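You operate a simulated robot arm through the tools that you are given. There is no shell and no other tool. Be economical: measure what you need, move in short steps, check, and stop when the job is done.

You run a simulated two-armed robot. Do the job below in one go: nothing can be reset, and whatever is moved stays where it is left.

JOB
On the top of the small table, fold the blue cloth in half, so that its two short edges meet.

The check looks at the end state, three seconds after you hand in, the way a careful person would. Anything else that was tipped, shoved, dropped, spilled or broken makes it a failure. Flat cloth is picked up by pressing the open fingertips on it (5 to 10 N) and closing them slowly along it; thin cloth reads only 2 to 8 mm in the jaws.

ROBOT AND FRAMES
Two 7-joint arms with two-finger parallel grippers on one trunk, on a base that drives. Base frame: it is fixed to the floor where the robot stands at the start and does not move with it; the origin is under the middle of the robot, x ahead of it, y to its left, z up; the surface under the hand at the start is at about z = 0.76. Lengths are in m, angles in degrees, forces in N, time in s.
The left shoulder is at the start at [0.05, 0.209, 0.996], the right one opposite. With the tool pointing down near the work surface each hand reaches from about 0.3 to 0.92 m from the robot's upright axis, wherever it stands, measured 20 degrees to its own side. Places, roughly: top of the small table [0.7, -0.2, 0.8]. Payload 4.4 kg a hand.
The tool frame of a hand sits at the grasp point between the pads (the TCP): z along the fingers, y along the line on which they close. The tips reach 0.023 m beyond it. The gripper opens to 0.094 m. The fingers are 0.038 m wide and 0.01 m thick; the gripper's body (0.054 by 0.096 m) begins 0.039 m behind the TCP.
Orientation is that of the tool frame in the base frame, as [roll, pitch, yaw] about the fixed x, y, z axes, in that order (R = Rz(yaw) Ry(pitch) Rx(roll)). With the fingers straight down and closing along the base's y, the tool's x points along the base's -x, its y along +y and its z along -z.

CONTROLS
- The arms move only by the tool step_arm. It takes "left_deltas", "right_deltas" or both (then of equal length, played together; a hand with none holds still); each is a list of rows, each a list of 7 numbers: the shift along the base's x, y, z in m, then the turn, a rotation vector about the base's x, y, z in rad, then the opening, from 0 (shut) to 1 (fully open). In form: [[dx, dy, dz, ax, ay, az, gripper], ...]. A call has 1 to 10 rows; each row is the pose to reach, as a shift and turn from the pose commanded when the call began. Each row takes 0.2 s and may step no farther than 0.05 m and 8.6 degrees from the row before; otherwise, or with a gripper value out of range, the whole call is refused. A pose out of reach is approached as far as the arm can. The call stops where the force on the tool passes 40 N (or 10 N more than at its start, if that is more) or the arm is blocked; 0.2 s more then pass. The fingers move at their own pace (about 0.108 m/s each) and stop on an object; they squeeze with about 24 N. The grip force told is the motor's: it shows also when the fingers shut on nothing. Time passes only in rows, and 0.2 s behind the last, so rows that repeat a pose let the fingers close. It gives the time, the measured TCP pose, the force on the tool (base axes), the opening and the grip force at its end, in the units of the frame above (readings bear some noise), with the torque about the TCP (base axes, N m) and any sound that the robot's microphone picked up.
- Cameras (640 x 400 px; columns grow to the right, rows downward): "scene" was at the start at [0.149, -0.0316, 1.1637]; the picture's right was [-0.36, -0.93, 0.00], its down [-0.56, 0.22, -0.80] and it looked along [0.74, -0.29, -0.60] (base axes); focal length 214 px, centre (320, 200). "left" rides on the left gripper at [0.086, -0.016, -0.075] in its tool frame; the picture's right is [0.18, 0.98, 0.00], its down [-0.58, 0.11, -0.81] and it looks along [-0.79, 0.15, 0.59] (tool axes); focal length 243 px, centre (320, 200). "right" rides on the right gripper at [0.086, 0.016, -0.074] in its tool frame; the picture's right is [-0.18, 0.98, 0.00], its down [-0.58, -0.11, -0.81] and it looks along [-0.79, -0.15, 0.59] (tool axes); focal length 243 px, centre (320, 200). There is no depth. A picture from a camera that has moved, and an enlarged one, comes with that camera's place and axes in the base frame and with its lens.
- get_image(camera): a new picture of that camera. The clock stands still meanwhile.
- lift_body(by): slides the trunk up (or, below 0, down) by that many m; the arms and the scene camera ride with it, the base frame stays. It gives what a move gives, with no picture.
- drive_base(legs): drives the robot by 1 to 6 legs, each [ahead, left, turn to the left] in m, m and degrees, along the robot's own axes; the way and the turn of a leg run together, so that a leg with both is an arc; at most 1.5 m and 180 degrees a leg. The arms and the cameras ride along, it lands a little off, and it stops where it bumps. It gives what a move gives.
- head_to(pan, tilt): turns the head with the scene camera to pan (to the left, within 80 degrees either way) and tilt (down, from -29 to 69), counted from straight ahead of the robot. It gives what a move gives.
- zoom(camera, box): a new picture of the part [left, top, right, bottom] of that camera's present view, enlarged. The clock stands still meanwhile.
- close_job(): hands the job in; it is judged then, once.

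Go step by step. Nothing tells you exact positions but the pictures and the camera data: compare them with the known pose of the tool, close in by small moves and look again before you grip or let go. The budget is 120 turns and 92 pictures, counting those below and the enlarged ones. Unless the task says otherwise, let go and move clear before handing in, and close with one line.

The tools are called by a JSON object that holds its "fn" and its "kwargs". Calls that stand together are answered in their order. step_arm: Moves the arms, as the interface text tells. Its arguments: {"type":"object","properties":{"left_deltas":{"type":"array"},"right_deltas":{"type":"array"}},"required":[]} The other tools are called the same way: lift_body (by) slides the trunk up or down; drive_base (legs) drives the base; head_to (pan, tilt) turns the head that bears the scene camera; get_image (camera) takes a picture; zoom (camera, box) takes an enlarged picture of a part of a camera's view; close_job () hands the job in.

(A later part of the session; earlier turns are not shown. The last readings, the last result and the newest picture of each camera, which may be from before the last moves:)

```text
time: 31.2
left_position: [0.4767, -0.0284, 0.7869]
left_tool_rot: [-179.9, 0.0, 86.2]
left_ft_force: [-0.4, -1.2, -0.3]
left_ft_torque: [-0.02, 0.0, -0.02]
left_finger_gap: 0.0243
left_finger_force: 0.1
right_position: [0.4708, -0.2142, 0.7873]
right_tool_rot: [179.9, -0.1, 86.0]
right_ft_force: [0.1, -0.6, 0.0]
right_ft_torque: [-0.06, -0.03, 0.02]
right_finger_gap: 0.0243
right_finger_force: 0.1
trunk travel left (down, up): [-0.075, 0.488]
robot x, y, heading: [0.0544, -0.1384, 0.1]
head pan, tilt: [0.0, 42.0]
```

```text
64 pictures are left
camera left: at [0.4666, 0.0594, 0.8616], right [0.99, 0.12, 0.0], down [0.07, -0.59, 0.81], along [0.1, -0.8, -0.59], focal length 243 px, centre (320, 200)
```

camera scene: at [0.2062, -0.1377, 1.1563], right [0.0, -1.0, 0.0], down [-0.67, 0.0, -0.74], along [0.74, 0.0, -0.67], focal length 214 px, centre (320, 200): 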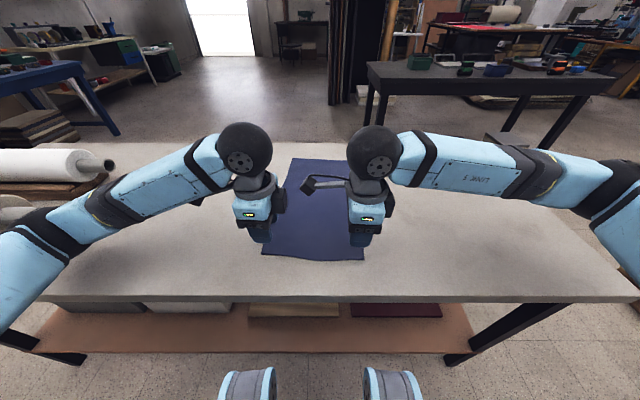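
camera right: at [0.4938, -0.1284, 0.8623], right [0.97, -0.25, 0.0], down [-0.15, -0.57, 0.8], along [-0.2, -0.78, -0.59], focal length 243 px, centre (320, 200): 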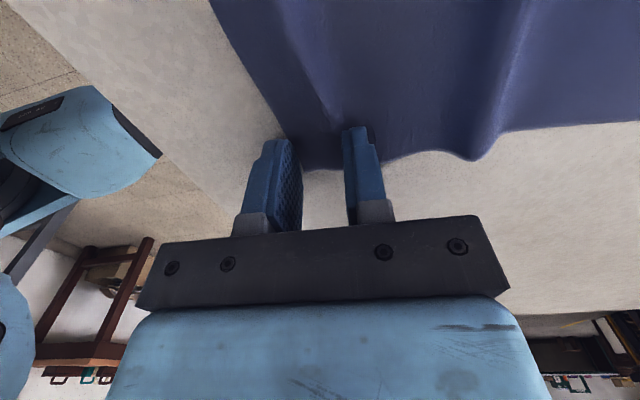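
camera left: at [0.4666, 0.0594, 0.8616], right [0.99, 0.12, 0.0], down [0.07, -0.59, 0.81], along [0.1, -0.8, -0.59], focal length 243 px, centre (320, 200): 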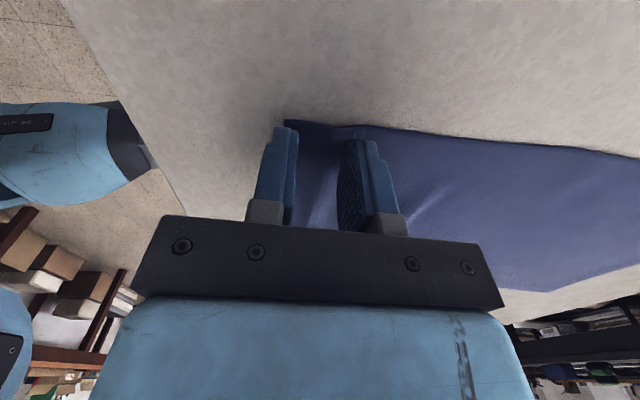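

The edge sits at the inner face of the outer finger on both hands. I'll press down in small steps.

{"fn": "step_arm", "kwargs": {"left_deltas": [[0, 0, -0.001, 0, 0, 0, 0.26], [0, 0, -0.002, 0, 0, 0, 0.26], [0, 0, -0.002, 0, 0, 0, 0.26]], "right_deltas": [[0, 0, -0.001, 0, 0, 0, 0.26], [0, 0, -0.002, 0, 0, 0, 0.26], [0, 0, -0.002, 0, 0, 0, 0.26]]}}

```text
time: 32.0
left_position: [0.4772, -0.0294, 0.7857]
left_tool_rot: [-180.0, -0.1, 86.2]
left_ft_force: [0.4, -0.3, 0.7]
left_ft_torque: [0.0, -0.01, 0.01]
left_finger_gap: 0.0244
left_finger_force: 0.1
right_position: [0.4714, -0.2132, 0.785]
right_tool_rot: [179.8, -0.1, 86.0]
right_ft_force: [0.5, -0.2, -0.5]
right_ft_torque: [0.03, 0.0, 0.03]
right_finger_gap: 0.0244
right_finger_force: 0.0
trunk travel left (down, up): [-0.075, 0.488]
robot x, y, heading: [0.055, -0.1392, 0.3]
head pan, tilt: [0.0, 42.0]
```

{"fn": "step_arm", "kwargs": {"left_deltas": [[0, 0, -0.0007, 0, 0, 0, 0.26], [0, 0, -0.0014, 0, 0, 0, 0.26], [0, 0, -0.0014, 0, 0, 0, 0.26]], "right_deltas": [[0, 0, -0.0007, 0, 0, 0, 0.26], [0, 0, -0.0012, 0, 0, 0, 0.26], [0, 0, -0.0012, 0, 0, 0, 0.26]]}}

```text
time: 32.8
left_position: [0.4769, -0.0306, 0.7859]
left_tool_rot: [179.8, -0.2, 86.2]
left_ft_force: [-0.3, -0.6, -0.7]
left_ft_torque: [-0.01, 0.02, -0.02]
left_finger_gap: 0.0243
left_finger_force: 0.1
right_position: [0.4703, -0.2138, 0.7838]
right_tool_rot: [179.9, -0.2, 86.1]
right_ft_force: [0.8, 0.8, 3.8]
right_ft_torque: [-0.01, -0.03, 0.04]
right_finger_gap: 0.0245
right_finger_force: 0.0
trunk travel left (down, up): [-0.075, 0.488]
robot x, y, heading: [0.0542, -0.1378, 0.1]
head pan, tilt: [0.0, 42.0]
```

{"fn": "step_arm", "kwargs": {"left_deltas": [[0, 0, -0.0007, 0, 0, 0, 0.26], [0, 0, -0.0013, 0, 0, 0, 0.26], [0, 0, -0.0013, 0, 0, 0, 0.26]], "right_deltas": [[0, 0, -0.0002, 0, 0, 0, 0.26], [0, 0, -0.0003, 0, 0, 0, 0.26], [0, 0, -0.0003, 0, 0, 0, 0.26]]}}

```text
time: 33.6
left_position: [0.4767, -0.0301, 0.7854]
left_tool_rot: [179.8, -0.2, 86.2]
left_ft_force: [1.3, 2.1, 9.8]
left_ft_torque: [0.0, 0.03, -0.04]
left_finger_gap: 0.0242
left_finger_force: 0.1
right_position: [0.4708, -0.2143, 0.7848]
right_tool_rot: [179.7, -0.2, 86.0]
right_ft_force: [1.0, 0.7, 7.2]
right_ft_torque: [0.0, -0.05, -0.02]
right_finger_gap: 0.0246
right_finger_force: 0.1
trunk travel left (down, up): [-0.075, 0.488]
robot x, y, heading: [0.0584, -0.1378, 0.1]
head pan, tilt: [0.0, 42.0]
```

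Both press at 7–10 N. I'll close slowly.

{"fn": "step_arm", "kwargs": {"left_deltas": [[0, 0, 0, 0, 0, 0, 0.23], [0, 0, 0, 0, 0, 0, 0.2], [0, 0, 0, 0, 0, 0, 0.17], [0, 0, 0, 0, 0, 0, 0.14], [0, 0, 0, 0, 0, 0, 0.11], [0, 0, 0, 0, 0, 0, 0.08], [0, 0, 0, 0, 0, 0, 0.05], [0, 0, 0, 0, 0, 0, 0.02], [0, 0, 0, 0, 0, 0, 0], [0, 0, 0, 0, 0, 0, 0]], "right_deltas": [[0, 0, 0, 0, 0, 0, 0.23], [0, 0, 0, 0, 0, 0, 0.2], [0, 0, 0, 0, 0, 0, 0.17], [0, 0, 0, 0, 0, 0, 0.14], [0, 0, 0, 0, 0, 0, 0.11], [0, 0, 0, 0, 0, 0, 0.08], [0, 0, 0, 0, 0, 0, 0.05], [0, 0, 0, 0, 0, 0, 0.02], [0, 0, 0, 0, 0, 0, 0], [0, 0, 0, 0, 0, 0, 0]]}}

{"fn": "step_arm", "kwargs": {"left_deltas": [[0, 0, 0.01, 0, 0, 0, 0], [0.002, 0, 0.03, 0, 0, 0, 0], [0.004, 0, 0.04, 0, 0, 0, 0]], "right_deltas": [[0, 0, 0.01, 0, 0, 0, 0], [0.002, 0, 0.03, 0, 0, 0, 0], [0.004, 0, 0.04, 0, 0, 0, 0]]}}

{"fn": "get_image", "kwargs": {"camera": "right"}}

{"fn": "get_image", "kwargs": {"camera": "left"}}

{"fn": "zoom", "kwargs": {"camera": "scene", "box": [220, 140, 420, 265]}}

```text
time: 35.8
left_position: [0.4765, -0.03, 0.7844]
left_tool_rot: [179.9, -0.1, 86.1]
left_ft_force: [-0.7, 0.0, 18.2]
left_ft_torque: [-0.16, 0.06, -0.01]
left_finger_gap: 0.0019
left_finger_force: 24.6
right_position: [0.4694, -0.2132, 0.7847]
right_tool_rot: [179.8, -0.2, 85.9]
right_ft_force: [0.1, 1.0, 7.2]
right_ft_torque: [0.03, 0.02, -0.01]
right_finger_gap: 0.0
right_finger_force: 24.0
trunk travel left (down, up): [-0.075, 0.488]
robot x, y, heading: [0.0525, -0.1364, 0.3]
head pan, tilt: [0.0, 42.0]
```

```text
time: 36.6
left_position: [0.4818, -0.029, 0.8213]
left_tool_rot: [-179.9, 0.1, 86.2]
left_ft_force: [0.0, -0.3, -0.6]
left_ft_torque: [-0.03, -0.03, 0.01]
left_finger_gap: 0.0016
left_finger_force: 23.4
right_position: [0.476, -0.2131, 0.8239]
right_tool_rot: [180.0, -0.1, 86.0]
right_ft_force: [-0.4, -0.3, -0.9]
right_ft_torque: [-0.01, 0.0, -0.01]
right_finger_gap: 0.0
right_finger_force: 24.0
trunk travel left (down, up): [-0.075, 0.488]
robot x, y, heading: [0.0577, -0.1372, 0.2]
head pan, tilt: [0.0, 42.0]
```

```text
63 pictures are left
camera right: at [0.4993, -0.1277, 0.8982], right [0.97, -0.25, 0.0], down [-0.15, -0.57, 0.81], along [-0.2, -0.78, -0.59], focal length 243 px, centre (320, 200)
```

right: 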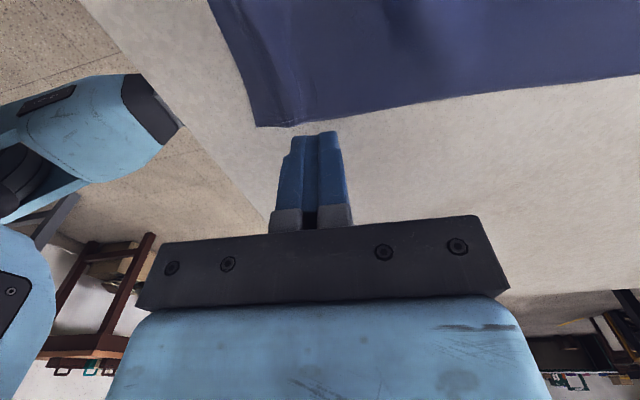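

```text
62 pictures are left
camera left: at [0.4709, 0.0594, 0.896], right [0.99, 0.12, 0.0], down [0.07, -0.59, 0.81], along [0.09, -0.8, -0.59], focal length 243 px, centre (320, 200)
```

left: 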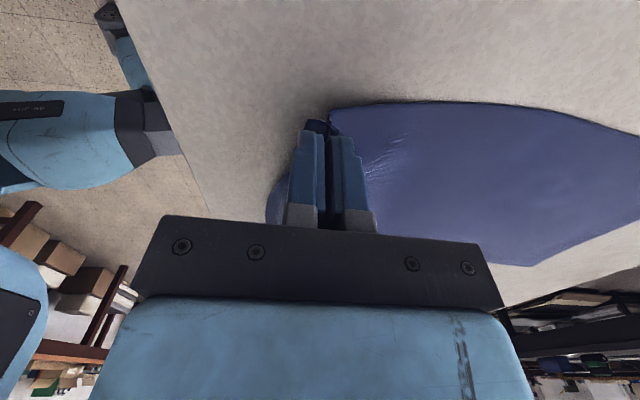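

```text
3.20 times, centred on (320, 202) of scene
camera zoom: at [0.2064, -0.1376, 1.1559], right [0.0, -1.0, 0.0], down [-0.67, 0.0, -0.74], along [0.74, 0.0, -0.67], focal length 686 px, centre (320, 192)
```

zoom: 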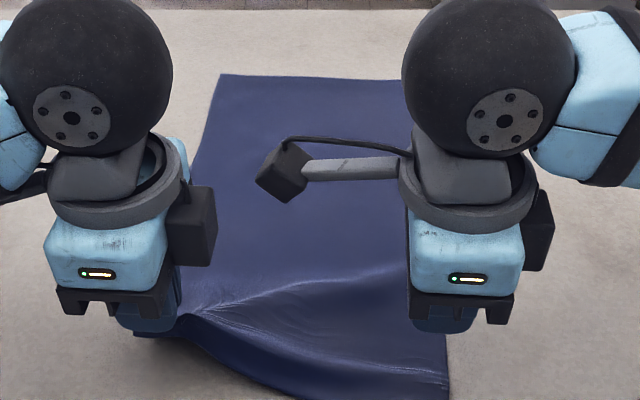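

The left hand holds the edge cleanly, but the right slipped and pushed its corner out to about (0.435,-0.217). I'll keep the left gripped and low, and re-grip the right with a wider bite.

{"fn": "step_arm", "kwargs": {"left_deltas": [[0, 0, -0.01, 0, 0, 0, 0], [0, 0, -0.02, 0, 0, 0, 0], [0, 0, -0.025, 0, 0, 0, 0], [0, 0, -0.025, 0, 0, 0, 0]], "right_deltas": [[0, 0, 0.01, 0, 0, 0, 0.2], [-0.005, 0.005, 0.02, 0, 0, 0, 0.43], [-0.012, 0.012, 0.02, 0, 0, 0, 0.43], [-0.012, 0.012, 0.02, 0, 0, 0, 0.43]]}}

{"fn": "get_image", "kwargs": {"camera": "right"}}

{"fn": "zoom", "kwargs": {"camera": "scene", "box": [220, 140, 420, 265]}}

```text
time: 37.6
left_position: [0.4802, -0.0287, 0.7981]
left_tool_rot: [-179.9, 0.0, 86.2]
left_ft_force: [0.0, -0.7, 0.0]
left_ft_torque: [-0.02, 0.02, 0.02]
left_finger_gap: 0.0016
left_finger_force: 23.8
right_position: [0.4621, -0.2012, 0.8444]
right_tool_rot: [179.9, -0.1, 86.1]
right_ft_force: [-0.2, -0.5, -0.1]
right_ft_torque: [0.02, 0.02, 0.0]
right_finger_gap: 0.0405
right_finger_force: 0.1
trunk travel left (down, up): [-0.075, 0.488]
robot x, y, heading: [0.0535, -0.1389, 0.2]
head pan, tilt: [0.0, 42.0]
```

```text
60 pictures are left
camera right: at [0.4862, -0.1153, 0.9184], right [0.97, -0.25, 0.0], down [-0.15, -0.57, 0.81], along [-0.2, -0.78, -0.59], focal length 243 px, centre (320, 200)
```

right: 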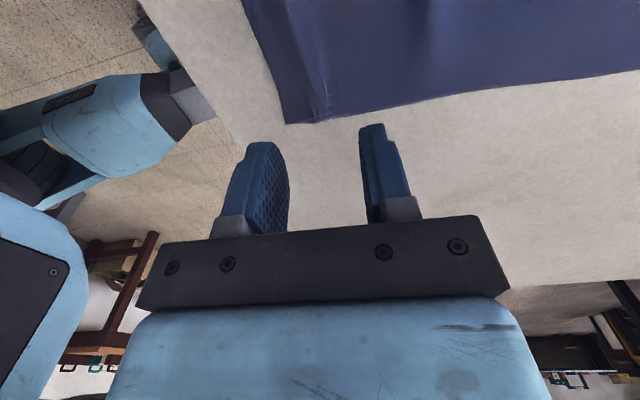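

```text
3.20 times, centred on (320, 202) of scene
camera zoom: at [0.2063, -0.1377, 1.1562], right [0.0, -1.0, 0.0], down [-0.67, 0.0, -0.74], along [0.74, 0.0, -0.67], focal length 686 px, centre (320, 192)
```

zoom: 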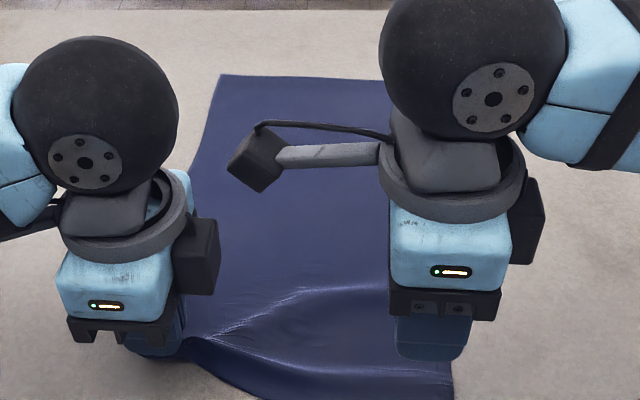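

The right corner is at about (0.431,-0.222). I'll descend there, with the hands about 1–2 cm clear of each other.

{"fn": "step_arm", "kwargs": {"right_deltas": [[-0.004, -0.003, -0.02, 0, 0, 0, 0.43], [-0.004, -0.003, -0.04, 0, 0, 0, 0.43], [-0.004, -0.003, -0.054, 0, 0, 0, 0.43], [-0.004, -0.003, -0.058, 0, 0, 0, 0.43], [-0.004, -0.003, -0.06, 0, 0, 0, 0.43], [-0.004, -0.003, -0.06, 0, 0, 0, 0.43]]}}

{"fn": "get_image", "kwargs": {"camera": "right"}}

```text
time: 39.0
left_position: [0.48, -0.0289, 0.7971]
left_tool_rot: [-180.0, 0.0, 86.2]
left_ft_force: [0.1, -0.6, -1.0]
left_ft_torque: [0.04, 0.04, -0.02]
left_finger_gap: 0.0017
left_finger_force: 24.1
right_position: [0.4601, -0.204, 0.7841]
right_tool_rot: [179.9, -0.2, 86.0]
right_ft_force: [-0.1, -1.4, 2.8]
right_ft_torque: [-0.03, 0.04, -0.02]
right_finger_gap: 0.0405
right_finger_force: 0.1
trunk travel left (down, up): [-0.075, 0.488]
robot x, y, heading: [0.0571, -0.1373, 0.4]
head pan, tilt: [0.0, 42.0]
```

```text
58 pictures are left
camera right: at [0.4828, -0.1188, 0.8592], right [0.97, -0.25, 0.0], down [-0.15, -0.57, 0.81], along [-0.2, -0.78, -0.59], focal length 243 px, centre (320, 200)
```

right: 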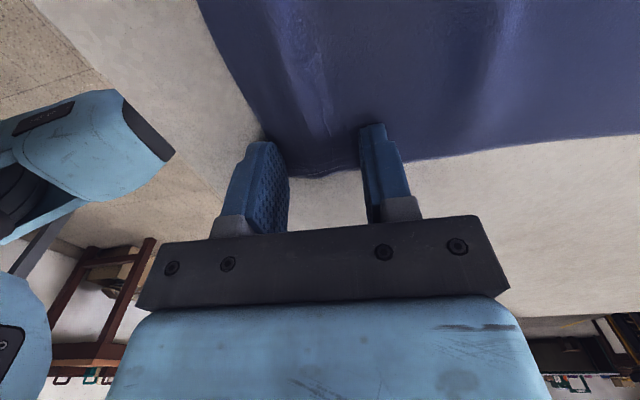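

Contact is about 3 N and the edge lies under the outer finger. I'll press slightly more and close slowly.

{"fn": "step_arm", "kwargs": {"right_deltas": [[0, 0, -0.0004, 0, 0, 0, 0.43], [0, 0, -0.0006, 0, 0, 0, 0.43], [0, 0, -0.0006, 0, 0, 0, 0.38], [0, 0, -0.0006, 0, 0, 0, 0.32], [0, 0, -0.0006, 0, 0, 0, 0.26], [0, 0, -0.0006, 0, 0, 0, 0.2], [0, 0, -0.0006, 0, 0, 0, 0.14], [0, 0, -0.0006, 0, 0, 0, 0.08], [0, 0, -0.0006, 0, 0, 0, 0.0], [0, 0, -0.0006, 0, 0, 0, 0]]}}

{"fn": "get_image", "kwargs": {"camera": "right"}}

```text
time: 41.2
left_position: [0.4809, -0.0289, 0.7977]
left_tool_rot: [-179.9, 0.0, 86.2]
left_ft_force: [-0.2, 1.1, 0.2]
left_ft_torque: [-0.01, -0.01, 0.0]
left_finger_gap: 0.0016
left_finger_force: 24.4
right_position: [0.4604, -0.2052, 0.7842]
right_tool_rot: [179.8, 0.0, 86.0]
right_ft_force: [-1.1, -0.3, 19.6]
right_ft_torque: [-0.06, 0.02, -0.06]
right_finger_gap: 0.0028
right_finger_force: 24.0
trunk travel left (down, up): [-0.075, 0.488]
robot x, y, heading: [0.0539, -0.1406, 0.3]
head pan, tilt: [0.0, 42.0]
```

```text
57 pictures are left
camera right: at [0.4815, -0.1189, 0.859], right [0.97, -0.25, 0.0], down [-0.15, -0.57, 0.81], along [-0.2, -0.78, -0.59], focal length 243 px, centre (320, 200)
```

right: 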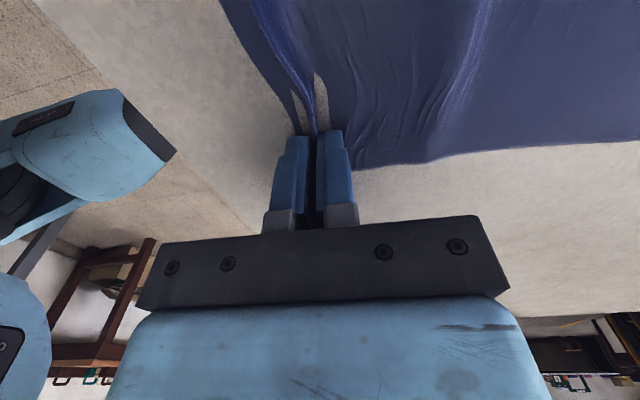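

The right is gripped at 2.8 mm. I'll lift both hands, moving slightly forward, and check.

{"fn": "step_arm", "kwargs": {"left_deltas": [[0, 0, 0.01, 0, 0, 0, 0], [0.005, 0, 0.03, 0, 0, 0, 0], [0.015, 0, 0.06, 0, 0, 0, 0], [0.03, 0, 0.09, 0, 0, 0, 0], [0.03, 0, 0.09, 0, 0, 0, 0]], "right_deltas": [[0, 0, 0.02, 0, 0, 0, 0], [0.01, 0, 0.045, 0, 0, 0, 0], [0.025, 0, 0.075, 0, 0, 0, 0], [0.04, 0, 0.1, 0, 0, 0, 0], [0.04, 0, 0.1, 0, 0, 0, 0]]}}

{"fn": "get_image", "kwargs": {"camera": "right"}}

{"fn": "get_image", "kwargs": {"camera": "left"}}

{"fn": "get_image", "kwargs": {"camera": "scene"}}

```text
time: 42.4
left_position: [0.5096, -0.028, 0.8875]
left_tool_rot: [-179.9, 0.0, 86.2]
left_ft_force: [0.0, -0.1, 0.0]
left_ft_torque: [-0.03, 0.0, 0.01]
left_finger_gap: 0.0018
left_finger_force: 24.2
right_position: [0.5007, -0.2037, 0.8835]
right_tool_rot: [179.9, 0.0, 85.9]
right_ft_force: [-0.7, -0.3, 0.5]
right_ft_torque: [0.02, -0.01, -0.01]
right_finger_gap: 0.0024
right_finger_force: 24.0
trunk travel left (down, up): [-0.075, 0.488]
robot x, y, heading: [0.0553, -0.1361, 0.0]
head pan, tilt: [0.0, 42.0]
```

```text
56 pictures are left
camera right: at [0.5234, -0.1177, 0.9577], right [0.97, -0.25, 0.0], down [-0.15, -0.57, 0.81], along [-0.2, -0.78, -0.59], focal length 243 px, centre (320, 200)
```

right: 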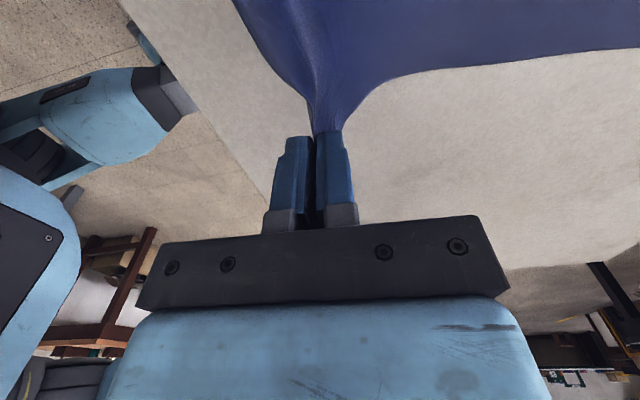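

```text
55 pictures are left
camera left: at [0.4989, 0.0604, 0.9625], right [0.99, 0.12, 0.0], down [0.07, -0.59, 0.81], along [0.09, -0.8, -0.59], focal length 243 px, centre (320, 200)
```

left: 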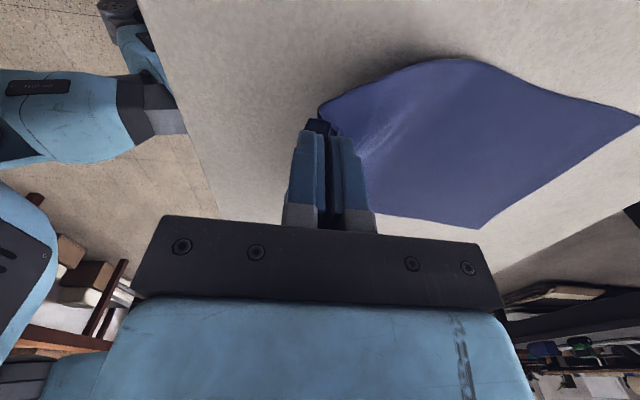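

```text
54 pictures are left
camera scene: at [0.2063, -0.1376, 1.1562], right [0.0, -1.0, 0.0], down [-0.67, 0.0, -0.74], along [0.74, 0.0, -0.67], focal length 214 px, centre (320, 200)
```

scene: 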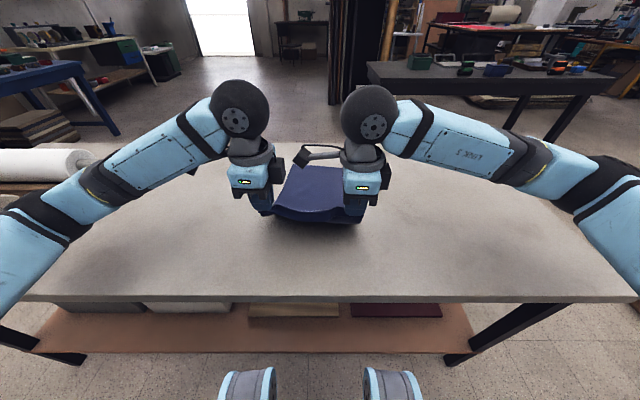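

Both corners are held and the edge between them is lifted. I'll carry the edge over the fold line and pause partway to measure the far edge.

{"fn": "step_arm", "kwargs": {"left_deltas": [[0.035, -0.002, 0.03, 0, 0, 0, 0], [0.07, -0.005, 0.05, 0, 0, 0, 0], [0.11, -0.008, 0.055, 0, 0, 0, 0], [0.15, -0.012, 0.045, 0, 0, 0, 0], [0.185, -0.016, 0.03, 0, 0, 0, 0], [0.185, -0.016, 0.03, 0, 0, 0, 0]], "right_deltas": [[0.035, -0.004, 0.03, 0, 0, 0, 0], [0.07, -0.008, 0.05, 0, 0, 0, 0], [0.11, -0.013, 0.055, 0, 0, 0, 0], [0.15, -0.018, 0.045, 0, 0, 0, 0], [0.185, -0.022, 0.03, 0, 0, 0, 0], [0.185, -0.022, 0.03, 0, 0, 0, 0]]}}

{"fn": "get_image", "kwargs": {"camera": "right"}}

{"fn": "get_image", "kwargs": {"camera": "left"}}

{"fn": "get_image", "kwargs": {"camera": "scene"}}

```text
time: 43.8
left_position: [0.695, -0.0448, 0.9168]
left_tool_rot: [-180.0, 0.0, 86.3]
left_ft_force: [0.5, -0.9, 0.0]
left_ft_torque: [0.01, -0.03, -0.04]
left_finger_gap: 0.0018
left_finger_force: 24.1
right_position: [0.6842, -0.2247, 0.9133]
right_tool_rot: [179.9, 0.0, 86.0]
right_ft_force: [0.6, -0.1, 0.3]
right_ft_torque: [0.04, -0.03, 0.02]
right_finger_gap: 0.0025
right_finger_force: 23.6
trunk travel left (down, up): [-0.075, 0.488]
robot x, y, heading: [0.057, -0.1388, 0.3]
head pan, tilt: [0.0, 42.0]
```

```text
53 pictures are left
camera right: at [0.7068, -0.14, 0.9877], right [0.97, -0.25, 0.0], down [-0.15, -0.57, 0.81], along [-0.2, -0.78, -0.59], focal length 243 px, centre (320, 200)
```

right: 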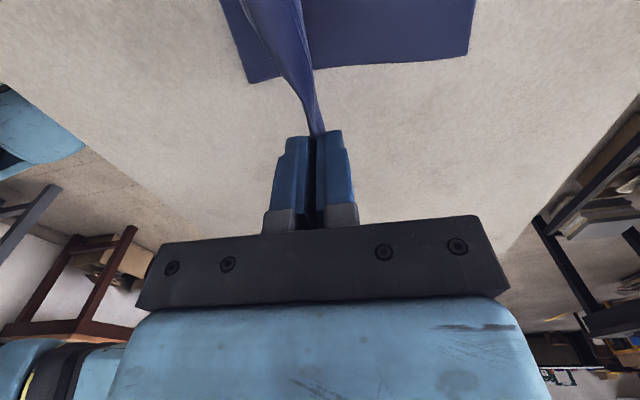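

```text
52 pictures are left
camera left: at [0.6846, 0.0428, 0.9914], right [0.99, 0.12, 0.0], down [0.07, -0.59, 0.81], along [0.1, -0.8, -0.59], focal length 243 px, centre (320, 200)
```

left: 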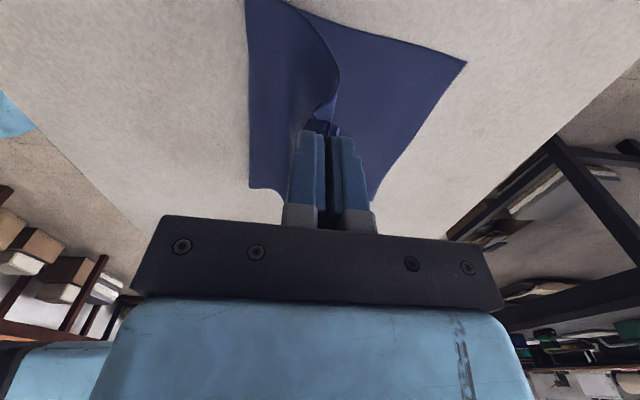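

```text
51 pictures are left
camera scene: at [0.206, -0.1376, 1.1563], right [0.0, -1.0, 0.0], down [-0.67, 0.0, -0.74], along [0.74, 0.0, -0.67], focal length 214 px, centre (320, 200)
```

scene: 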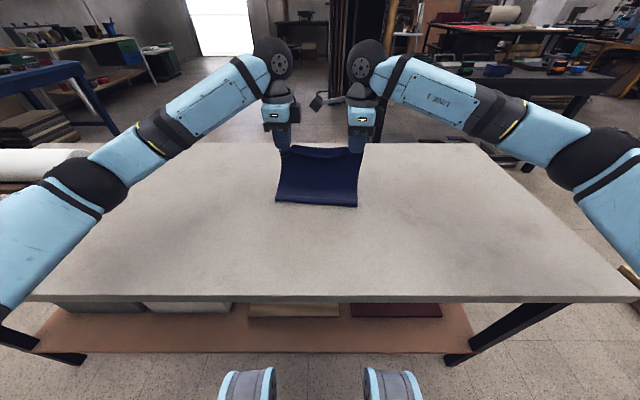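

The fold is going well. The far corners measure (0.830,-0.045) and (0.808,-0.264), so I'll lower the held edge just short of them to allow for the pinched material.

{"fn": "step_arm", "kwargs": {"left_deltas": [[0.04, -0.006, -0.02, 0, 0, 0, 0], [0.075, -0.012, -0.045, 0, 0, 0, 0], [0.1, -0.017, -0.075, 0, 0, 0, 0], [0.113, -0.019, -0.105, 0, 0, 0, 0], [0.117, -0.019, -0.12, 0, 0, 0, 0], [0.117, -0.019, -0.12, 0, 0, 0, 0]], "right_deltas": [[0.036, -0.006, -0.02, 0, 0, 0, 0], [0.068, -0.012, -0.045, 0, 0, 0, 0], [0.09, -0.018, -0.072, 0, 0, 0, 0], [0.101, -0.02, -0.102, 0, 0, 0, 0], [0.104, -0.02, -0.116, 0, 0, 0, 0], [0.104, -0.02, -0.116, 0, 0, 0, 0]]}}

{"fn": "get_image", "kwargs": {"camera": "right"}}

{"fn": "get_image", "kwargs": {"camera": "left"}}

{"fn": "zoom", "kwargs": {"camera": "scene", "box": [240, 130, 400, 230]}}

```text
time: 45.2
left_position: [0.8122, -0.0639, 0.7962]
left_tool_rot: [-180.0, 0.0, 86.2]
left_ft_force: [-1.1, -1.4, 0.5]
left_ft_torque: [-0.05, 0.02, -0.01]
left_finger_gap: 0.0019
left_finger_force: 23.6
right_position: [0.7868, -0.2461, 0.7969]
right_tool_rot: [179.9, -0.1, 86.0]
right_ft_force: [0.4, 2.0, 0.8]
right_ft_torque: [0.03, -0.06, 0.0]
right_finger_gap: 0.0027
right_finger_force: 23.8
trunk travel left (down, up): [-0.075, 0.488]
robot x, y, heading: [0.055, -0.1344, 0.3]
head pan, tilt: [0.0, 42.0]
```

```text
50 pictures are left
camera right: at [0.8102, -0.1598, 0.8706], right [0.97, -0.25, 0.0], down [-0.15, -0.57, 0.81], along [-0.2, -0.78, -0.59], focal length 243 px, centre (320, 200)
```

right: 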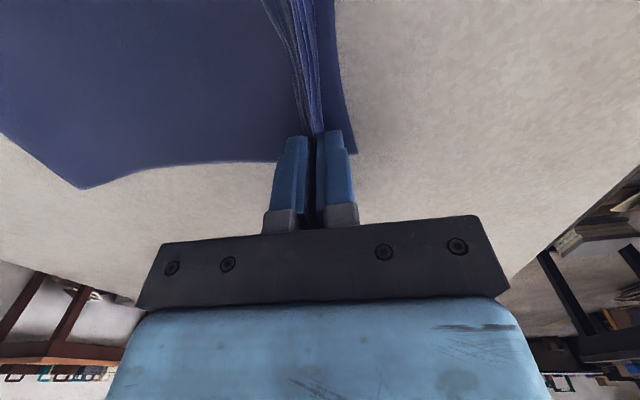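

```text
49 pictures are left
camera left: at [0.8019, 0.0243, 0.8707], right [0.99, 0.12, 0.0], down [0.07, -0.59, 0.81], along [0.1, -0.8, -0.59], focal length 243 px, centre (320, 200)
```

left: 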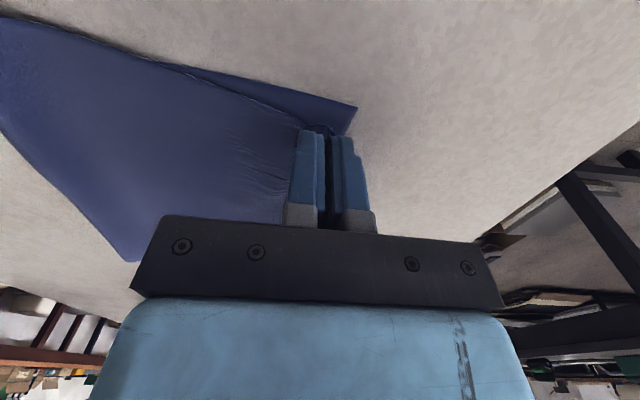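

```text
4.00 times, centred on (320, 180) of scene
camera zoom: at [0.2062, -0.1377, 1.1563], right [0.0, -1.0, 0.0], down [-0.67, 0.0, -0.74], along [0.74, 0.0, -0.67], focal length 858 px, centre (320, 280)
```

zoom: 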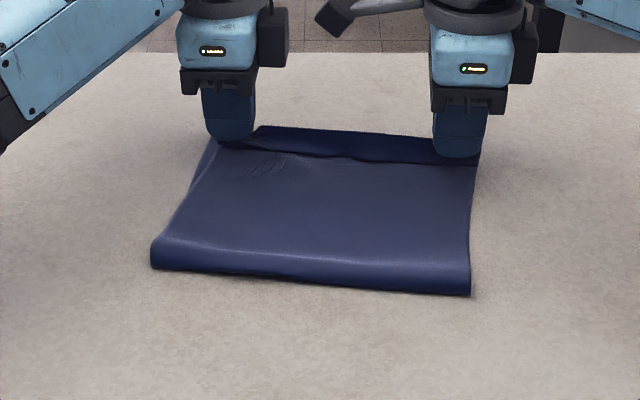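

The fold is neat. I'll nudge the hands 5 mm forward, lower the edge onto the bottom layer, and open slowly.

{"fn": "step_arm", "kwargs": {"left_deltas": [[0.005, 0, -0.003, 0, 0, 0, 0], [0.005, 0, -0.006, 0, 0, 0, 0], [0.005, 0, -0.008, 0, 0, 0, 0], [0.005, 0, -0.008, 0, 0, 0, 0]], "right_deltas": [[0.005, 0, -0.003, 0, 0, 0, 0], [0.005, 0, -0.006, 0, 0, 0, 0], [0.005, 0, -0.008, 0, 0, 0, 0], [0.005, 0, -0.008, 0, 0, 0, 0]]}}

{"fn": "step_arm", "kwargs": {"left_deltas": [[0, 0, 0, 0, 0, 0, 0.04], [0, 0, 0, 0, 0, 0, 0.08], [0, 0, 0, 0, 0, 0, 0.14], [0, 0, 0, 0, 0, 0, 0.2], [0, 0, 0.002, 0, 0, 0, 0.26], [0, 0, 0.002, 0, 0, 0, 0.26], [0, 0, 0.02, 0, 0, 0, 0.3], [0, 0, 0.06, 0, 0, 0, 0.3], [0, 0, 0.06, 0, 0, 0, 0.3]], "right_deltas": [[0, 0, 0, 0, 0, 0, 0.04], [0, 0, 0, 0, 0, 0, 0.08], [0, 0, 0, 0, 0, 0, 0.14], [0, 0, 0, 0, 0, 0, 0.2], [0, 0, 0.002, 0, 0, 0, 0.26], [0, 0, 0.002, 0, 0, 0, 0.26], [0, 0, 0.02, 0, 0, 0, 0.3], [0, 0, 0.06, 0, 0, 0, 0.3], [0, 0, 0.06, 0, 0, 0, 0.3]]}}

{"fn": "get_image", "kwargs": {"camera": "right"}}

{"fn": "get_image", "kwargs": {"camera": "left"}}

{"fn": "zoom", "kwargs": {"camera": "scene", "box": [240, 130, 400, 230]}}

```text
time: 46.2
left_position: [0.8168, -0.0639, 0.7897]
left_tool_rot: [-179.9, 0.0, 86.3]
left_ft_force: [0.2, -2.8, 0.9]
left_ft_torque: [-0.07, 0.02, -0.04]
left_finger_gap: 0.0019
left_finger_force: 24.0
right_position: [0.7927, -0.2456, 0.7895]
right_tool_rot: [179.9, -0.1, 86.0]
right_ft_force: [1.4, 1.9, 3.4]
right_ft_torque: [0.02, -0.01, 0.0]
right_finger_gap: 0.0028
right_finger_force: 24.6
trunk travel left (down, up): [-0.075, 0.488]
robot x, y, heading: [0.0581, -0.1395, 0.2]
head pan, tilt: [0.0, 42.0]
```

```text
time: 48.2
left_position: [0.8167, -0.063, 0.8503]
left_tool_rot: [-179.9, 0.1, 86.3]
left_ft_force: [0.6, -0.2, 0.3]
left_ft_torque: [-0.04, 0.01, -0.01]
left_finger_gap: 0.028
left_finger_force: 0.0
right_position: [0.794, -0.2464, 0.8481]
right_tool_rot: [-180.0, -0.1, 86.0]
right_ft_force: [0.2, 0.3, -0.4]
right_ft_torque: [-0.02, 0.05, 0.0]
right_finger_gap: 0.0282
right_finger_force: 0.0
trunk travel left (down, up): [-0.075, 0.488]
robot x, y, heading: [0.0553, -0.1417, 0.1]
head pan, tilt: [0.0, 42.0]
```

```text
47 pictures are left
camera right: at [0.8162, -0.1606, 0.922], right [0.97, -0.25, 0.0], down [-0.15, -0.57, 0.81], along [-0.2, -0.78, -0.59], focal length 243 px, centre (320, 200)
```

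right: 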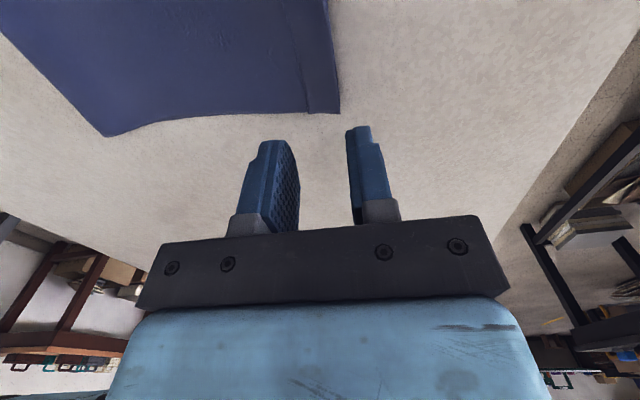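

```text
46 pictures are left
camera left: at [0.806, 0.0262, 0.9252], right [0.99, 0.12, 0.0], down [0.07, -0.59, 0.81], along [0.09, -0.8, -0.59], focal length 243 px, centre (320, 200)
```

left: 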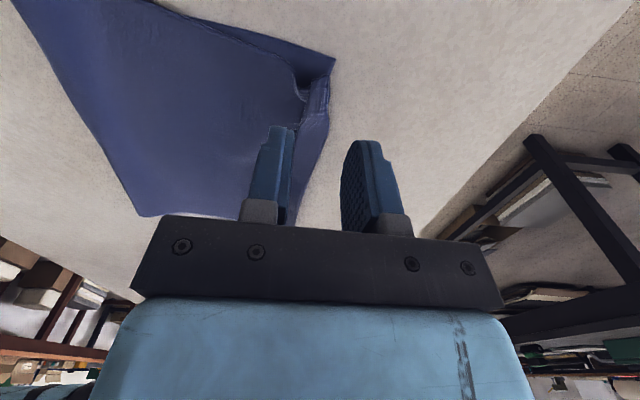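

```text
4.00 times, centred on (320, 180) of scene
camera zoom: at [0.2068, -0.1377, 1.1561], right [0.0, -1.0, 0.0], down [-0.67, 0.0, -0.74], along [0.74, 0.0, -0.67], focal length 858 px, centre (320, 280)
```

zoom: 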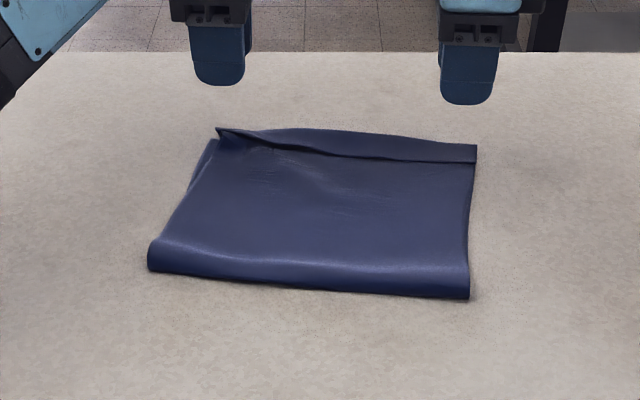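

It released cleanly. I'll zoom in on both edges.

{"fn": "zoom", "kwargs": {"camera": "left", "box": [180, 10, 380, 135]}}

{"fn": "zoom", "kwargs": {"camera": "right", "box": [180, 0, 380, 125]}}

{"fn": "zoom", "kwargs": {"camera": "scene", "box": [270, 150, 370, 212]}}

```text
3.20 times, centred on (280, 72) of left
camera zoom: at [0.806, 0.0262, 0.9252], right [0.99, 0.12, 0.0], down [0.07, -0.59, 0.81], along [0.09, -0.8, -0.59], focal length 776 px, centre (448, 608)
```

zoom: 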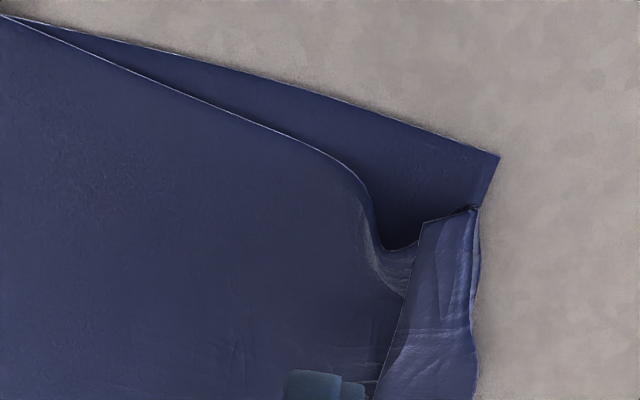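

```text
3.20 times, centred on (280, 62) of right
camera zoom: at [0.8162, -0.1606, 0.922], right [0.97, -0.25, 0.0], down [-0.15, -0.57, 0.81], along [-0.2, -0.78, -0.59], focal length 776 px, centre (448, 640)
```

zoom: 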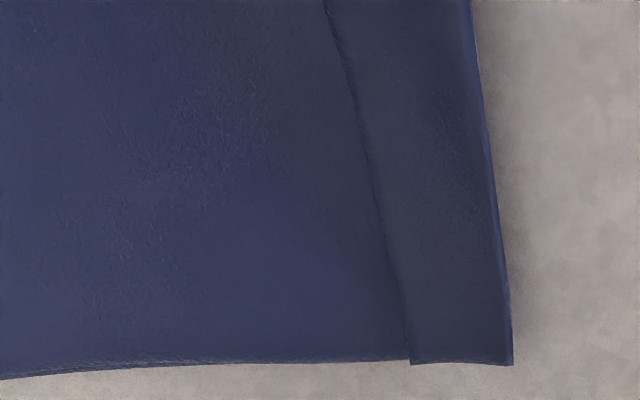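

```text
6.40 times, centred on (320, 181) of scene
camera zoom: at [0.2068, -0.1377, 1.1561], right [0.0, -1.0, 0.0], down [-0.67, 0.0, -0.74], along [0.74, 0.0, -0.67], focal length 1373 px, centre (320, 322)
```

zoom: 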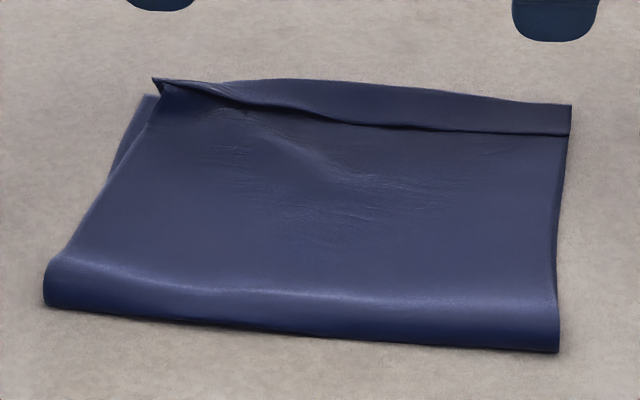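

It looks like the upper layer's edge strip (~2 cm) is folded back on top as a hem, as I'd feared from the pinch. I'll close the fingers, set them lightly on the upper layer just behind the hem's free edge, and sweep forward to flip it open.

{"fn": "step_arm", "kwargs": {"left_deltas": [[-0.029, -0.005, 0, 0, 0, 0, 0], [-0.029, -0.005, -0.03, 0, 0, 0, 0], [-0.029, -0.005, -0.055, 0, 0, 0, 0], [-0.029, -0.005, -0.058, 0, 0, 0, 0], [-0.029, -0.005, -0.06, 0, 0, 0, 0]], "right_deltas": [[-0.032, 0.004, 0, 0, 0, 0, 0], [-0.032, 0.004, -0.03, 0, 0, 0, 0], [-0.032, 0.004, -0.053, 0, 0, 0, 0], [-0.032, 0.004, -0.056, 0, 0, 0, 0], [-0.032, 0.004, -0.058, 0, 0, 0, 0]]}}

{"fn": "get_image", "kwargs": {"camera": "left"}}

{"fn": "get_image", "kwargs": {"camera": "right"}}

```text
time: 49.4
left_position: [0.7882, -0.0677, 0.7922]
left_tool_rot: [179.9, -0.1, 86.2]
left_ft_force: [-0.3, -0.6, -0.7]
left_ft_torque: [-0.01, -0.01, 0.0]
left_finger_gap: 0.0002
left_finger_force: 24.6
right_position: [0.7601, -0.2416, 0.7924]
right_tool_rot: [179.9, -0.1, 86.0]
right_ft_force: [0.4, -0.4, -0.5]
right_ft_torque: [0.02, 0.0, 0.0]
right_finger_gap: 0.0
right_finger_force: 23.9
trunk travel left (down, up): [-0.075, 0.488]
robot x, y, heading: [0.0564, -0.1319, 0.2]
head pan, tilt: [0.0, 42.0]
```

```text
41 pictures are left
camera left: at [0.7777, 0.0196, 0.8672], right [0.99, 0.12, 0.0], down [0.07, -0.59, 0.81], along [0.1, -0.8, -0.59], focal length 243 px, centre (320, 200)
```

left: 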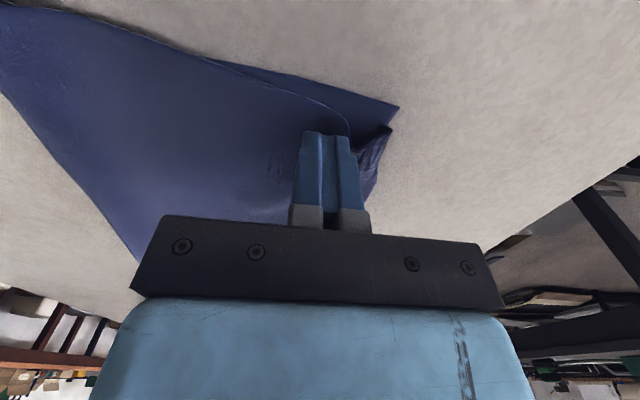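

```text
40 pictures are left
camera right: at [0.783, -0.1567, 0.867], right [0.97, -0.25, 0.0], down [-0.15, -0.57, 0.8], along [-0.2, -0.78, -0.59], focal length 243 px, centre (320, 200)
```

right: 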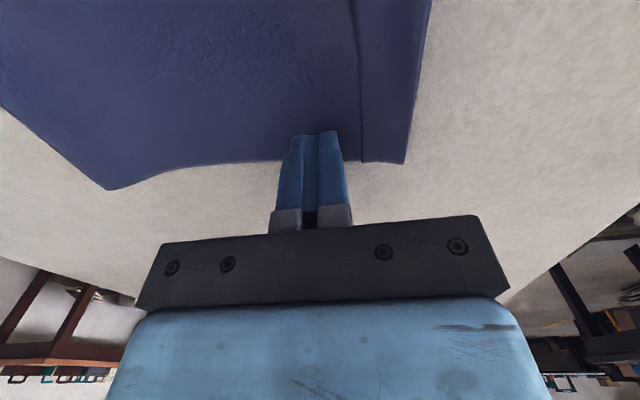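

{"fn": "zoom", "kwargs": {"camera": "right", "box": [320, 90, 440, 165]}}

{"fn": "zoom", "kwargs": {"camera": "left", "box": [300, 70, 420, 145]}}

```text
5.33 times, centred on (380, 128) of right
camera zoom: at [0.783, -0.1567, 0.867], right [0.97, -0.25, 0.0], down [-0.15, -0.57, 0.8], along [-0.2, -0.78, -0.59], focal length 1294 px, centre (0, 587)
```

zoom: 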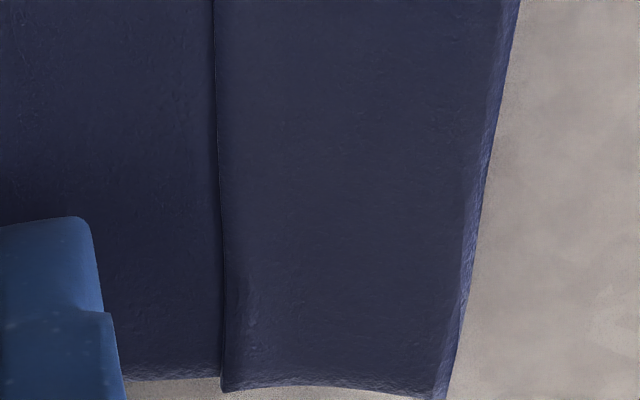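

```text
5.33 times, centred on (360, 108) of left
camera zoom: at [0.7777, 0.0196, 0.8672], right [0.99, 0.12, 0.0], down [0.07, -0.59, 0.81], along [0.1, -0.8, -0.59], focal length 1294 px, centre (107, 693)
```

zoom: 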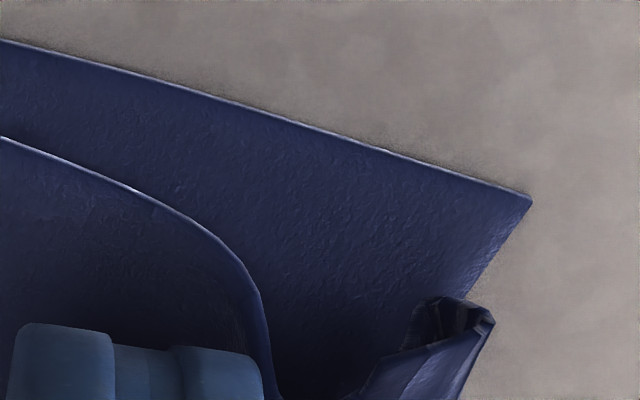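

The right strip shows a rolled outer border, so it is a hem lying on top, and the left one shows a small loop. I'll lower a little and sweep forward.

{"fn": "step_arm", "kwargs": {"left_deltas": [[0, 0, -0.002, 0, 0, 0, 0], [0, 0, -0.004, 0, 0, 0, 0], [0, 0, -0.004, 0, 0, 0, 0]], "right_deltas": [[0, 0, -0.002, 0, 0, 0, 0], [0, 0, -0.004, 0, 0, 0, 0], [0, 0, -0.004, 0, 0, 0, 0]]}}

```text
time: 50.2
left_position: [0.7884, -0.0671, 0.7924]
left_tool_rot: [179.5, -0.2, 86.2]
left_ft_force: [-0.5, -0.6, 0.3]
left_ft_torque: [0.02, 0.0, 0.01]
left_finger_gap: 0.0
left_finger_force: 24.4
right_position: [0.7596, -0.2416, 0.7893]
right_tool_rot: [179.9, -0.1, 86.0]
right_ft_force: [-0.1, 0.4, 0.0]
right_ft_torque: [0.02, -0.01, -0.01]
right_finger_gap: 0.0001
right_finger_force: 24.4
trunk travel left (down, up): [-0.075, 0.488]
robot x, y, heading: [0.0538, -0.1399, 0.1]
head pan, tilt: [0.0, 42.0]
```

{"fn": "step_arm", "kwargs": {"left_deltas": [[0, 0, -0.002, 0, 0, 0, 0], [0.008, 0, -0.002, 0, 0, 0, 0], [0.016, 0, -0.001, 0, 0, 0, 0], [0.024, 0, 0, 0, 0, 0, 0], [0.032, 0, 0.002, 0, 0, 0, 0], [0.04, 0, 0.004, 0, 0, 0, 0], [0.05, 0, 0.005, 0, 0, 0, 0], [0.06, 0, 0.005, 0, 0, 0, 0]], "right_deltas": [[0, 0, -0.001, 0, 0, 0, 0], [0.008, 0, -0.001, 0, 0, 0, 0], [0.016, 0, -0.001, 0, 0, 0, 0], [0.024, 0, 0, 0, 0, 0, 0], [0.032, 0, 0.002, 0, 0, 0, 0], [0.04, 0, 0.004, 0, 0, 0, 0], [0.05, 0, 0.005, 0, 0, 0, 0], [0.06, 0, 0.005, 0, 0, 0, 0]]}}

{"fn": "zoom", "kwargs": {"camera": "scene", "box": [260, 140, 380, 215]}}

{"fn": "get_image", "kwargs": {"camera": "right"}}

{"fn": "get_image", "kwargs": {"camera": "left"}}

```text
time: 52.0
left_position: [0.8476, -0.067, 0.7877]
left_tool_rot: [-179.9, 0.0, 86.2]
left_ft_force: [0.6, -0.7, -1.7]
left_ft_torque: [0.03, 0.03, 0.01]
left_finger_gap: 0.0002
left_finger_force: 24.0
right_position: [0.8225, -0.2426, 0.7921]
right_tool_rot: [179.8, 0.0, 86.0]
right_ft_force: [0.0, -0.2, 0.5]
right_ft_torque: [-0.01, 0.01, 0.02]
right_finger_gap: 0.0001
right_finger_force: 24.2
trunk travel left (down, up): [-0.075, 0.488]
robot x, y, heading: [0.0546, -0.1378, -0.0]
head pan, tilt: [0.0, 42.0]
```

```text
5.33 times, centred on (320, 178) of scene
camera zoom: at [0.2064, -0.1376, 1.1562], right [0.0, -1.0, 0.0], down [-0.67, 0.0, -0.74], along [0.74, 0.0, -0.67], focal length 1144 px, centre (320, 320)
```

zoom: 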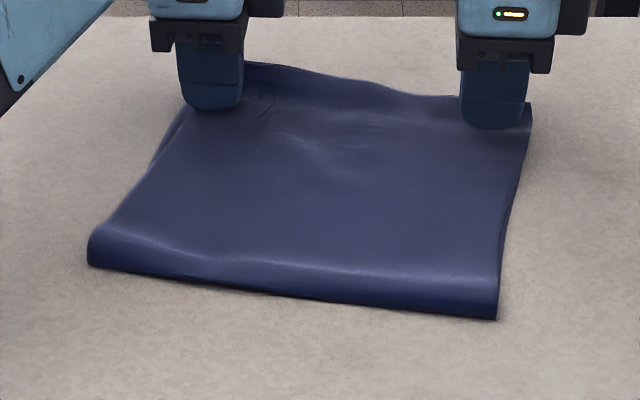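

```text
36 pictures are left
camera right: at [0.8449, -0.157, 0.8664], right [0.97, -0.25, 0.0], down [-0.15, -0.57, 0.81], along [-0.2, -0.78, -0.59], focal length 243 px, centre (320, 200)
```

right: 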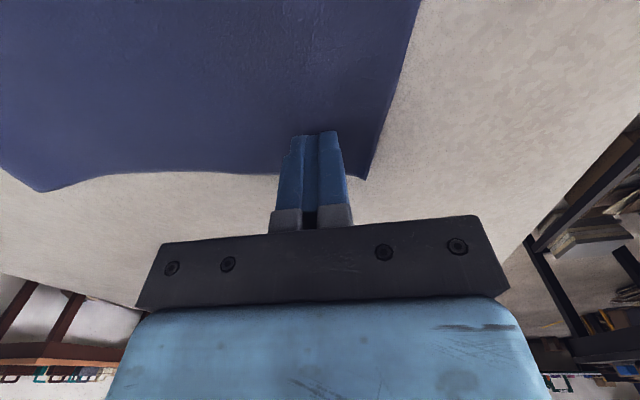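

```text
35 pictures are left
camera left: at [0.838, 0.0203, 0.8637], right [0.99, 0.12, 0.0], down [0.07, -0.59, 0.81], along [0.1, -0.8, -0.59], focal length 243 px, centre (320, 200)
```

left: 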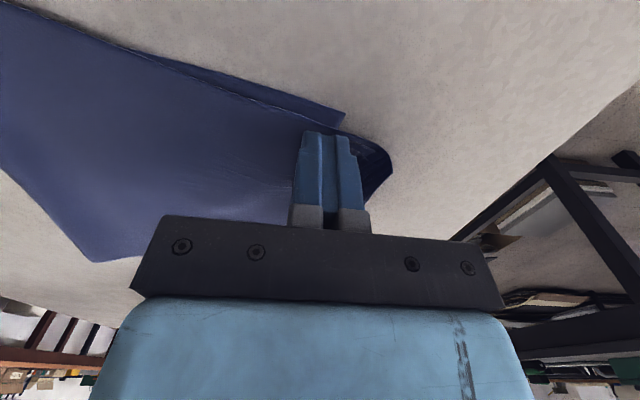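

Excellent, the hem opened all along. I'll lift the hands clear to inspect.

{"fn": "step_arm", "kwargs": {"left_deltas": [[0.01, 0, 0.01, 0, 0, 0, 0], [0.01, 0, 0.04, 0, 0, 0, 0], [0.01, 0.03, 0.08, 0, 0, 0, 0], [0.0, 0.07, 0.09, 0, 0, 0, 0], [0.0, 0.11, 0.09, 0, 0, 0, 0]], "right_deltas": [[0.01, 0, 0.01, 0, 0, 0, 0], [0.01, 0, 0.04, 0, 0, 0, 0], [0.01, 0, 0.08, 0, 0, 0, 0], [0.0, -0.04, 0.09, 0, 0, 0, 0], [0.0, -0.08, 0.09, 0, 0, 0, 0]]}}

{"fn": "zoom", "kwargs": {"camera": "scene", "box": [260, 140, 380, 215]}}

{"fn": "get_image", "kwargs": {"camera": "left"}}

{"fn": "get_image", "kwargs": {"camera": "right"}}

```text
time: 53.2
left_position: [0.8475, 0.0413, 0.8816]
left_tool_rot: [-180.0, 0.0, 86.1]
left_ft_force: [-0.2, 0.3, -0.1]
left_ft_torque: [0.01, -0.01, 0.01]
left_finger_gap: 0.0
left_finger_force: 23.9
right_position: [0.8228, -0.3201, 0.8826]
right_tool_rot: [179.9, -0.1, 85.9]
right_ft_force: [-0.2, 0.0, -0.3]
right_ft_torque: [0.01, -0.02, -0.02]
right_finger_gap: 0.0
right_finger_force: 23.9
trunk travel left (down, up): [-0.075, 0.488]
robot x, y, heading: [0.0562, -0.1384, -0.0]
head pan, tilt: [0.0, 42.0]
```

```text
5.33 times, centred on (320, 178) of scene
camera zoom: at [0.2062, -0.1375, 1.1563], right [0.0, -1.0, 0.0], down [-0.67, 0.0, -0.74], along [0.74, 0.0, -0.67], focal length 1144 px, centre (320, 320)
```

zoom: 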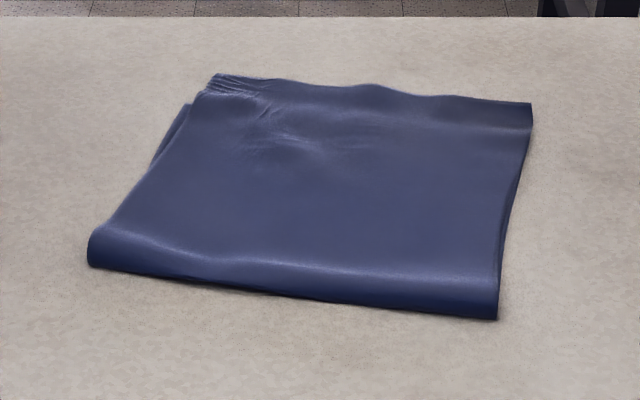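

```text
33 pictures are left
camera left: at [0.8376, 0.1281, 0.9562], right [0.99, 0.12, 0.0], down [0.07, -0.59, 0.81], along [0.09, -0.8, -0.59], focal length 243 px, centre (320, 200)
```

left: 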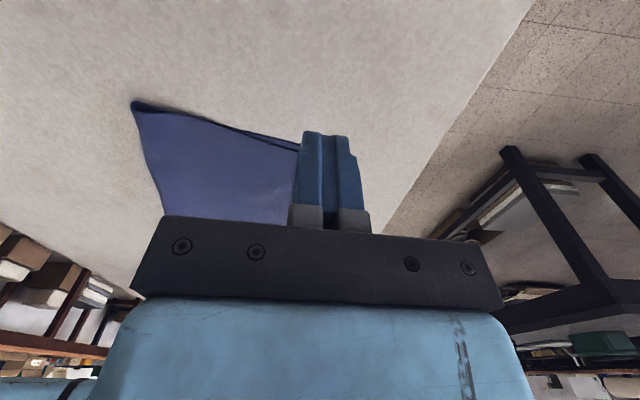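

```text
32 pictures are left
camera right: at [0.8452, -0.2358, 0.9572], right [0.97, -0.25, 0.0], down [-0.15, -0.57, 0.81], along [-0.2, -0.78, -0.59], focal length 243 px, centre (320, 200)
```

right: 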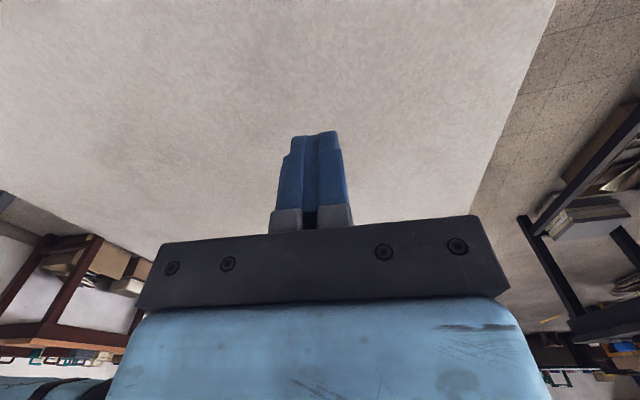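

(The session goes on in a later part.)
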